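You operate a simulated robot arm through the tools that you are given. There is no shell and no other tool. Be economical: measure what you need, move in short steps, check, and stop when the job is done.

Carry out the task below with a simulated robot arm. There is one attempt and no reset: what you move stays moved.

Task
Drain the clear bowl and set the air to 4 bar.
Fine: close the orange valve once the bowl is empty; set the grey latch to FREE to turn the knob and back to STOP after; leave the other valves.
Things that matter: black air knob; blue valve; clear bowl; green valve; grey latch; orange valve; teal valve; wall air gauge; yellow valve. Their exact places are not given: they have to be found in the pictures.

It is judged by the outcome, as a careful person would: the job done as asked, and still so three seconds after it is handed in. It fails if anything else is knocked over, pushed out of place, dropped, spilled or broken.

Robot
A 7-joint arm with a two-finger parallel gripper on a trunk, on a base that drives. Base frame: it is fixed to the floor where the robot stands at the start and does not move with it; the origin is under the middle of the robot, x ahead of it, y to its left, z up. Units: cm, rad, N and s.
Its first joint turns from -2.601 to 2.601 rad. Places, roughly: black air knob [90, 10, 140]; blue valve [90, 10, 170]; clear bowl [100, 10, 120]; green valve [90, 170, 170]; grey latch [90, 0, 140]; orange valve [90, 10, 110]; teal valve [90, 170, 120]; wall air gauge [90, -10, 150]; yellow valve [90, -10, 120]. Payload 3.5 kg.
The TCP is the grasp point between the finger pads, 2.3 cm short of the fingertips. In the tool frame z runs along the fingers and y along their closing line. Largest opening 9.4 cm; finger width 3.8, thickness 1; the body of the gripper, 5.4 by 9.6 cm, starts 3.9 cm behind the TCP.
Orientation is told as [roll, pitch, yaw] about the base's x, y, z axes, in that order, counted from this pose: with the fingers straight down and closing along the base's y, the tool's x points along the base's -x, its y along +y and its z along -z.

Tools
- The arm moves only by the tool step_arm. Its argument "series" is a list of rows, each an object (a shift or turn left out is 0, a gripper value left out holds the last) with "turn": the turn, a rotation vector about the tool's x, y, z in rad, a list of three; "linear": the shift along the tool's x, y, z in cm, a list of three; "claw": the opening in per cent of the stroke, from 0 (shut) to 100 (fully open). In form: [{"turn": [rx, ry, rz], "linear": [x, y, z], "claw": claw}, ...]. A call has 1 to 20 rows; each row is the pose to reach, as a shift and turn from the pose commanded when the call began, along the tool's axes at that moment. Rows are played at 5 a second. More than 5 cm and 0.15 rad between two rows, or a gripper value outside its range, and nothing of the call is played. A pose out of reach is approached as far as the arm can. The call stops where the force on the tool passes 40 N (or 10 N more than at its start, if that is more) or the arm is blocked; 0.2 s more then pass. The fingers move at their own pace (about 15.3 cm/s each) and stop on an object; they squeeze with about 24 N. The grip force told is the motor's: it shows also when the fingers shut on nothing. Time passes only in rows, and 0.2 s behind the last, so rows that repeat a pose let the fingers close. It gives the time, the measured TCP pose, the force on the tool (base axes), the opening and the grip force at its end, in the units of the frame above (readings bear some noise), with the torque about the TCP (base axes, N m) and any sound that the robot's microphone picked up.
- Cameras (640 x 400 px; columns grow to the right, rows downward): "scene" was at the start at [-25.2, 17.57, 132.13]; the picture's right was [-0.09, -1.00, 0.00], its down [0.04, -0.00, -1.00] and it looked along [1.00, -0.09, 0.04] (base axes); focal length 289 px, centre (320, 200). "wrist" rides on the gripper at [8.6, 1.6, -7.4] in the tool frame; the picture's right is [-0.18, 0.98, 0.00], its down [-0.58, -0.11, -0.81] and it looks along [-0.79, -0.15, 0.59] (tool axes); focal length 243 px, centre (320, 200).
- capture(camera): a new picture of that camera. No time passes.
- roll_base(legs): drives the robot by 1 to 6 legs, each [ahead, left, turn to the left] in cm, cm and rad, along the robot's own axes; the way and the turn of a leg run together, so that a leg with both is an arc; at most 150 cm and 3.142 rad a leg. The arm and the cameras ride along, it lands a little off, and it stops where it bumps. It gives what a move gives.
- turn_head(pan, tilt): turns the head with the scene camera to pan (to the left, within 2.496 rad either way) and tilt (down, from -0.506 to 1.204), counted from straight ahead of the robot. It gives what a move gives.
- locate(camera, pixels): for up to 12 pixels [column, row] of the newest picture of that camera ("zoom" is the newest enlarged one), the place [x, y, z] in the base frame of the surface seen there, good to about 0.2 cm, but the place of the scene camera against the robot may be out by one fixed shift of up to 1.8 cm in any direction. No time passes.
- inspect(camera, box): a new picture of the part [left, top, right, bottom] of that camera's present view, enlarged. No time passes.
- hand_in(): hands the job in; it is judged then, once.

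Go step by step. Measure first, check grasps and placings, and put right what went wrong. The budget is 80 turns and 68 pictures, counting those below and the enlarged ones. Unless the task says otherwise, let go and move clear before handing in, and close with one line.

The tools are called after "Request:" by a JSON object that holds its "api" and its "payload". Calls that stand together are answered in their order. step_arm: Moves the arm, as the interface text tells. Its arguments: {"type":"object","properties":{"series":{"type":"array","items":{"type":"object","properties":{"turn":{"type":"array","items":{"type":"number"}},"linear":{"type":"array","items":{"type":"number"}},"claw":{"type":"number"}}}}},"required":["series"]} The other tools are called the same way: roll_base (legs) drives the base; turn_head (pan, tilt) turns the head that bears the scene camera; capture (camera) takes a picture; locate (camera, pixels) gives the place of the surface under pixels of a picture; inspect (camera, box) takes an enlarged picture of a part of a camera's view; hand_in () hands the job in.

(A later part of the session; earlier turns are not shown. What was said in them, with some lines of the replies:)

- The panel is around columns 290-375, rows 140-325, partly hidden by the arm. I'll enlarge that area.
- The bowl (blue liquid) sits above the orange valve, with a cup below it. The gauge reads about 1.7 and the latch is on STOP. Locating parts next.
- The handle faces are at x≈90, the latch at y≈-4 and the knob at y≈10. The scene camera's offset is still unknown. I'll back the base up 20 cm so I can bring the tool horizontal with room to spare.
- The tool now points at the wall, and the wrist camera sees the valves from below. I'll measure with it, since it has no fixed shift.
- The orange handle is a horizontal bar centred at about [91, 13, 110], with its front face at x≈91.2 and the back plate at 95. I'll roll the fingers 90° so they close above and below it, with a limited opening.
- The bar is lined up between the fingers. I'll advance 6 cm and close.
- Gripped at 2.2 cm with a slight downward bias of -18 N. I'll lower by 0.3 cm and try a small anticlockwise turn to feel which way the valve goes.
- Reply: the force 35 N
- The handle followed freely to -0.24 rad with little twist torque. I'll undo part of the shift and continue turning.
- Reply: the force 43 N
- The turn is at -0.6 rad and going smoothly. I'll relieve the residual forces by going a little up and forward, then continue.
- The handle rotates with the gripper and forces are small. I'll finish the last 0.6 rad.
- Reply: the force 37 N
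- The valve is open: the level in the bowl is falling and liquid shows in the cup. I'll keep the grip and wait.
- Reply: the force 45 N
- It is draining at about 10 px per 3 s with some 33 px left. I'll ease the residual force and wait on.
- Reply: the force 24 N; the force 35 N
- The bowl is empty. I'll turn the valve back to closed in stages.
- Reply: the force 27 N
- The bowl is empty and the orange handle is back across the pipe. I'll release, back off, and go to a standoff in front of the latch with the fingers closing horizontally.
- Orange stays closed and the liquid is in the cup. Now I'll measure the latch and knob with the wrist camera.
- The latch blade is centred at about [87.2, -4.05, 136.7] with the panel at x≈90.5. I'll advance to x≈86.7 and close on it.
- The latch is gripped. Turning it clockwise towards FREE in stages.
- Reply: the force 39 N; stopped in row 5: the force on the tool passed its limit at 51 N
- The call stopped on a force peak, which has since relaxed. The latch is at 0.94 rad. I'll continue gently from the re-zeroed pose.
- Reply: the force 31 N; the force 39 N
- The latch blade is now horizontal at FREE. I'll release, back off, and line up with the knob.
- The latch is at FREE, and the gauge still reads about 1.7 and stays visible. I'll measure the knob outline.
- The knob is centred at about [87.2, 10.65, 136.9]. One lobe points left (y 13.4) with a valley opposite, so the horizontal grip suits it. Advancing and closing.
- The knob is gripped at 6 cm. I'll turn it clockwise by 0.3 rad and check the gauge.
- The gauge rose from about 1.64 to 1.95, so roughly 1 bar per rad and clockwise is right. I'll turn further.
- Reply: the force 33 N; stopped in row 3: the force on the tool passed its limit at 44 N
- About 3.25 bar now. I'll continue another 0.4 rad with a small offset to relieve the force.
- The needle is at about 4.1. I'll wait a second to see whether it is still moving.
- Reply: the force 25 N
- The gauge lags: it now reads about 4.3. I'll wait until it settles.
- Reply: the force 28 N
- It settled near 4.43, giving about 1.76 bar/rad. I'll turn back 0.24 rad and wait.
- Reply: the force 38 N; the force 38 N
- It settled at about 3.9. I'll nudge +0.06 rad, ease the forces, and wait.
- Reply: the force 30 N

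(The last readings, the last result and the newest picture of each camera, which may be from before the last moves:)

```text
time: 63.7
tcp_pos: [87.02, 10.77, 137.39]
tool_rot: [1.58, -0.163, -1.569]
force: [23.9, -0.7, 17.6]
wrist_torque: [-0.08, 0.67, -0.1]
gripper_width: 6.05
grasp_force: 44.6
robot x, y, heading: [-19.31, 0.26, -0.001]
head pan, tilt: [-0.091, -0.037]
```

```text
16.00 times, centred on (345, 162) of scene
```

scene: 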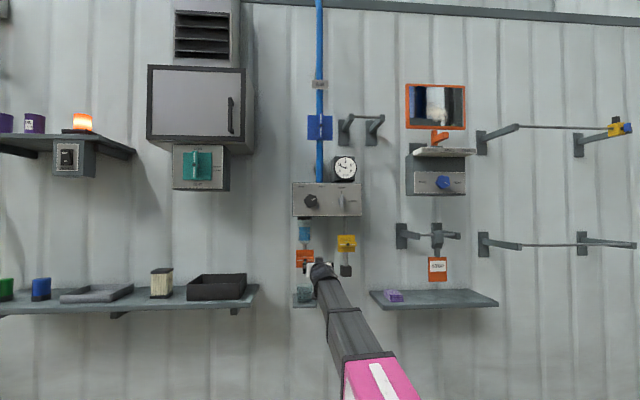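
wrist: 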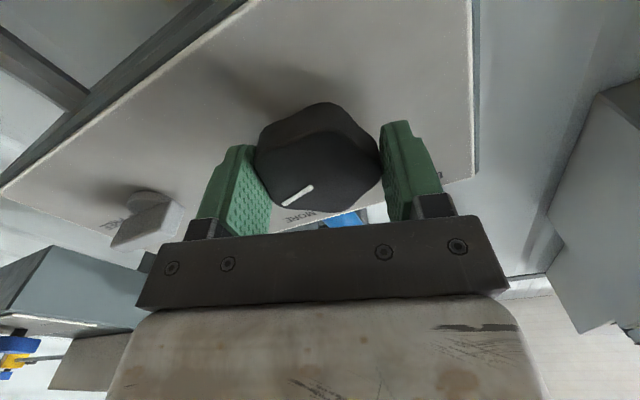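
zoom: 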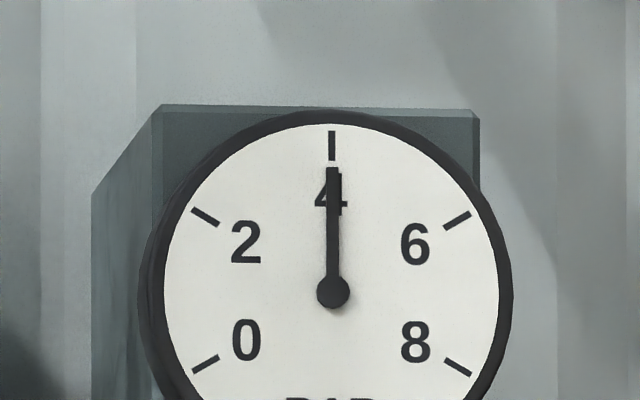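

The needle is exactly on 4 and settled. I'll release the knob and back off straight.

Request:
{"api": "step_arm", "payload": {"series": [{"linear": [0, 0.04, 0.06]}, {"linear": [0, 0.04, 0.06]}, {"linear": [0, 0.04, 0.06], "claw": 80}, {"linear": [0, 0.04, 0.06], "claw": 80}, {"linear": [0, 0.04, -3]}, {"linear": [0, 0.04, -7]}, {"linear": [0, 0.04, -11]}]}}

Request:
{"api": "inspect", "payload": {"camera": "scene", "box": [330, 150, 360, 174]}}

```text
time: 65.3
tcp_pos: [75.82, 11.11, 137.26]
tool_rot: [1.58, -0.164, -1.569]
force: [-0.3, 0.7, 0.7]
wrist_torque: [0.0, 0.03, -0.03]
gripper_width: 7.52
grasp_force: 0.0
robot x, y, heading: [-19.18, 0.28, -0.001]
head pan, tilt: [-0.091, -0.037]
```

```text
16.00 times, centred on (345, 162) of scene
```

zoom: 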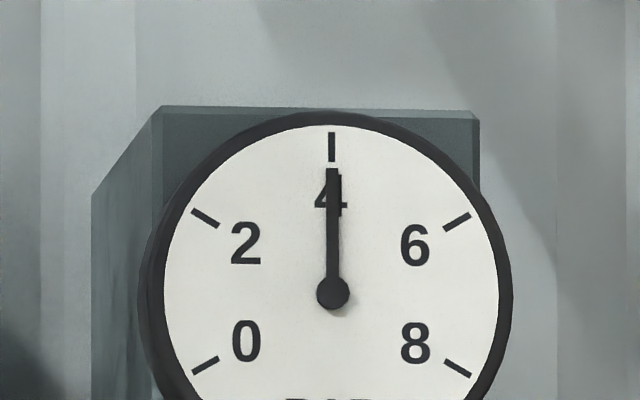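

The gauge holds at 4. Next I move back in front of the latch with the fingers closing vertically.

Request:
{"api": "step_arm", "payload": {"series": [{"linear": [-3.7, -0.65, 0], "turn": [0, 0, 0.05], "claw": 45}, {"linear": [-7.4, -1.3, 0], "turn": [0, 0, 0.1]}, {"linear": [-11.1, -1.95, 0], "turn": [0, 0, 0.164]}, {"linear": [-14.77, -2.6, 0], "turn": [0, 0, 0.164]}, {"linear": [-14.77, -2.6, 0], "turn": [0, 0, 0.164]}]}}

Request:
{"api": "capture", "payload": {"camera": "wrist"}}

```text
time: 66.5
tcp_pos: [76.06, -3.88, 137.09]
tool_rot: [1.582, 0.0, -1.568]
force: [0.5, 0.2, -0.1]
wrist_torque: [0.0, 0.0, 0.0]
gripper_width: 4.23
grasp_force: 0.1
robot x, y, heading: [-19.41, -0.27, -0.001]
head pan, tilt: [-0.091, -0.037]
```

```text
34 pictures are left
```

wrist: 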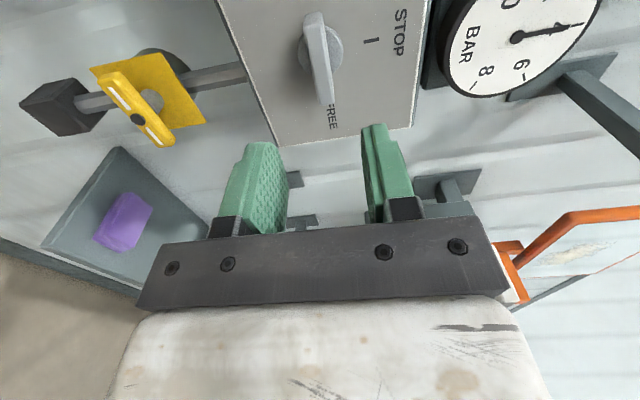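

Request:
{"api": "locate", "payload": {"camera": "wrist", "pixels": [[313, 22], [319, 60], [326, 98], [315, 40], [323, 80], [331, 42]]}}

```text
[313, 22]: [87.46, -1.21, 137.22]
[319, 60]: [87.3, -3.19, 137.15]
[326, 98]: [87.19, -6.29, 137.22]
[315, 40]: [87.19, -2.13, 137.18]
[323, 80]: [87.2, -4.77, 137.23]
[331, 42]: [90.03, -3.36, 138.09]
```

The blade is at z≈137.2 and the axis at y≈-4, so I'm already lined up. Advance, grip, and turn back anticlockwise.

Request:
{"api": "step_arm", "payload": {"series": [{"linear": [-0.12, 0.05, 4]}, {"linear": [-0.12, 0.05, 7]}, {"linear": [-0.12, 0.05, 9.5]}, {"linear": [-0.12, 0.05, 10.7]}, {"linear": [-0.12, 0.05, 10.7], "claw": 0}, {"linear": [-0.12, 0.05, 10.7], "claw": 0}, {"linear": [-0.12, 0.05, 10.7], "claw": 0}]}}

Request:
{"api": "step_arm", "payload": {"series": [{"turn": [0, 0, -0.1]}, {"turn": [0, 0, -0.2]}, {"turn": [0, 0, -0.3]}, {"turn": [0, 0, -0.4]}, {"turn": [0, 0, -0.5]}]}}

```text
time: 68.1
tcp_pos: [86.67, -4.05, 137.13]
tool_rot: [1.58, 0.002, -1.566]
force: [3.2, -0.5, -3.2]
wrist_torque: [-0.16, 0.91, 0.04]
gripper_width: 1.41
grasp_force: 45.3
robot x, y, heading: [-18.98, 0.32, -0.0]
head pan, tilt: [-0.091, -0.037]
```

```text
time: 69.3
tcp_pos: [86.68, -4.0, 137.15]
tool_rot: [1.585, -0.502, -1.573]
force: [10.9, 15.7, 15.5]
wrist_torque: [0.03, 1.09, 0.99]
gripper_width: 1.4
grasp_force: 44.9
robot x, y, heading: [-19.3, -0.51, 0.003]
head pan, tilt: [-0.091, -0.037]
```

Request:
{"api": "step_arm", "payload": {"series": [{"linear": [0.04, 0.09, 0.02], "turn": [0, 0, -0.1]}, {"linear": [0.04, 0.09, 0.02], "turn": [0, 0, -0.2]}, {"linear": [0.04, 0.09, 0.02], "turn": [0, 0, -0.3]}, {"linear": [0.04, 0.09, 0.02], "turn": [0, 0, -0.4]}, {"linear": [0.04, 0.09, 0.02], "turn": [0, 0, -0.5]}]}}

Request:
{"api": "step_arm", "payload": {"series": [{"turn": [0, 0, -0.1]}, {"turn": [0, 0, -0.2]}, {"turn": [0, 0, -0.3]}, {"turn": [0, 0, -0.4]}, {"turn": [0, 0, -0.5]}, {"turn": [0, 0, -0.57]}, {"turn": [0, 0, -0.57]}]}}

Request:
{"api": "capture", "payload": {"camera": "wrist"}}

```text
time: 70.5
tcp_pos: [86.65, -4.1, 137.26]
tool_rot: [1.586, -1.001, -1.579]
force: [12.8, 25.6, 11.2]
wrist_torque: [0.04, 1.4, 0.43]
gripper_width: 1.39
grasp_force: 45.1
robot x, y, heading: [-19.25, 0.01, 0.008]
head pan, tilt: [-0.091, -0.037]
```

```text
time: 72.1
tcp_pos: [86.67, -3.98, 137.25]
tool_rot: [-3.111, -1.56, 3.114]
force: [2.8, 32.9, 6.3]
wrist_torque: [0.03, -1.27, -0.14]
gripper_width: 1.39
grasp_force: 45.2
robot x, y, heading: [-19.36, 0.06, 0.005]
head pan, tilt: [-0.091, -0.037]
```

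```text
33 pictures are left
```

wrist: 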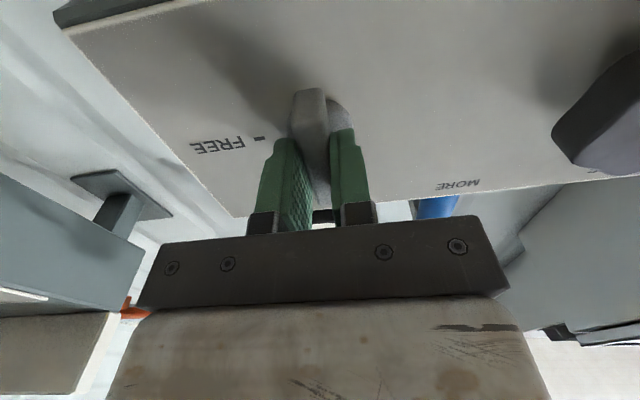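

The latch is back at vertical. I'll ease the y load, release, back off and check everything.

Request:
{"api": "step_arm", "payload": {"series": [{"linear": [0, 0.12, 0]}, {"linear": [0, 0.12, 0]}, {"linear": [0, 0.12, 0], "claw": 45}, {"linear": [0, 0.12, 0], "claw": 45}, {"linear": [0, 0.12, -3]}, {"linear": [0, 0.12, -7]}, {"linear": [0, 0.12, -11]}]}}

Request:
{"api": "roll_base", "payload": {"legs": [[-15, 0, 0]]}}

Request:
{"api": "step_arm", "payload": {"series": [{"linear": [4, -3, 0]}, {"linear": [8, -6, 0]}, {"linear": [12, -9, 0]}, {"linear": [16, -12, 0]}]}}

Request:
{"api": "inspect", "payload": {"camera": "scene", "box": [285, 145, 375, 205]}}

Request:
{"api": "inspect", "payload": {"camera": "scene", "box": [270, 190, 390, 300]}}

```text
time: 73.7
tcp_pos: [75.16, -4.03, 137.09]
tool_rot: [2.956, -1.56, -2.951]
force: [0.3, 0.1, -1.2]
wrist_torque: [0.01, 0.06, 0.02]
gripper_width: 4.21
grasp_force: 0.1
robot x, y, heading: [-18.81, -0.04, -0.002]
head pan, tilt: [-0.091, -0.037]
```

```text
time: 75.1
tcp_pos: [60.05, -4.25, 137.12]
tool_rot: [2.951, -1.56, -2.952]
force: [-0.3, 0.6, -0.6]
wrist_torque: [-0.04, 0.0, 0.01]
gripper_width: 4.21
grasp_force: 0.1
robot x, y, heading: [-34.42, -0.12, 0.003]
head pan, tilt: [-0.091, -0.037]
```

```text
time: 76.1
tcp_pos: [60.3, -16.03, 120.99]
tool_rot: [2.951, -1.559, -2.953]
force: [-0.3, 0.4, 0.1]
wrist_torque: [-0.01, 0.0, -0.03]
gripper_width: 4.25
grasp_force: 0.1
robot x, y, heading: [-34.43, -0.22, -0.001]
head pan, tilt: [-0.091, -0.037]
```

```text
6.67 times, centred on (330, 175) of scene
```

zoom: 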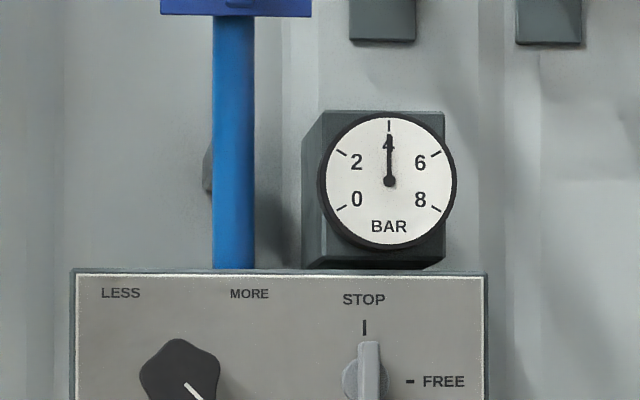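

```text
3.64 times, centred on (330, 245) of scene
```

zoom: 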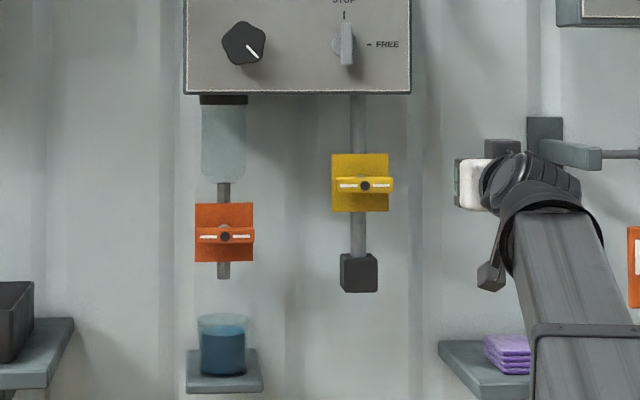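

The gauge sits on 4, the latch is on STOP, the bowl is empty and the orange valve is closed across the pipe. The yellow and blue valves look untouched and the arm is clear, so I'm handing in.

Request:
{"api": "hand_in", "payload": {}}

```text
The job is handed in.
```

The clear bowl is drained, the orange valve is closed, the air is set to 4 bar and the grey latch is back on STOP; I did not touch the other valves.
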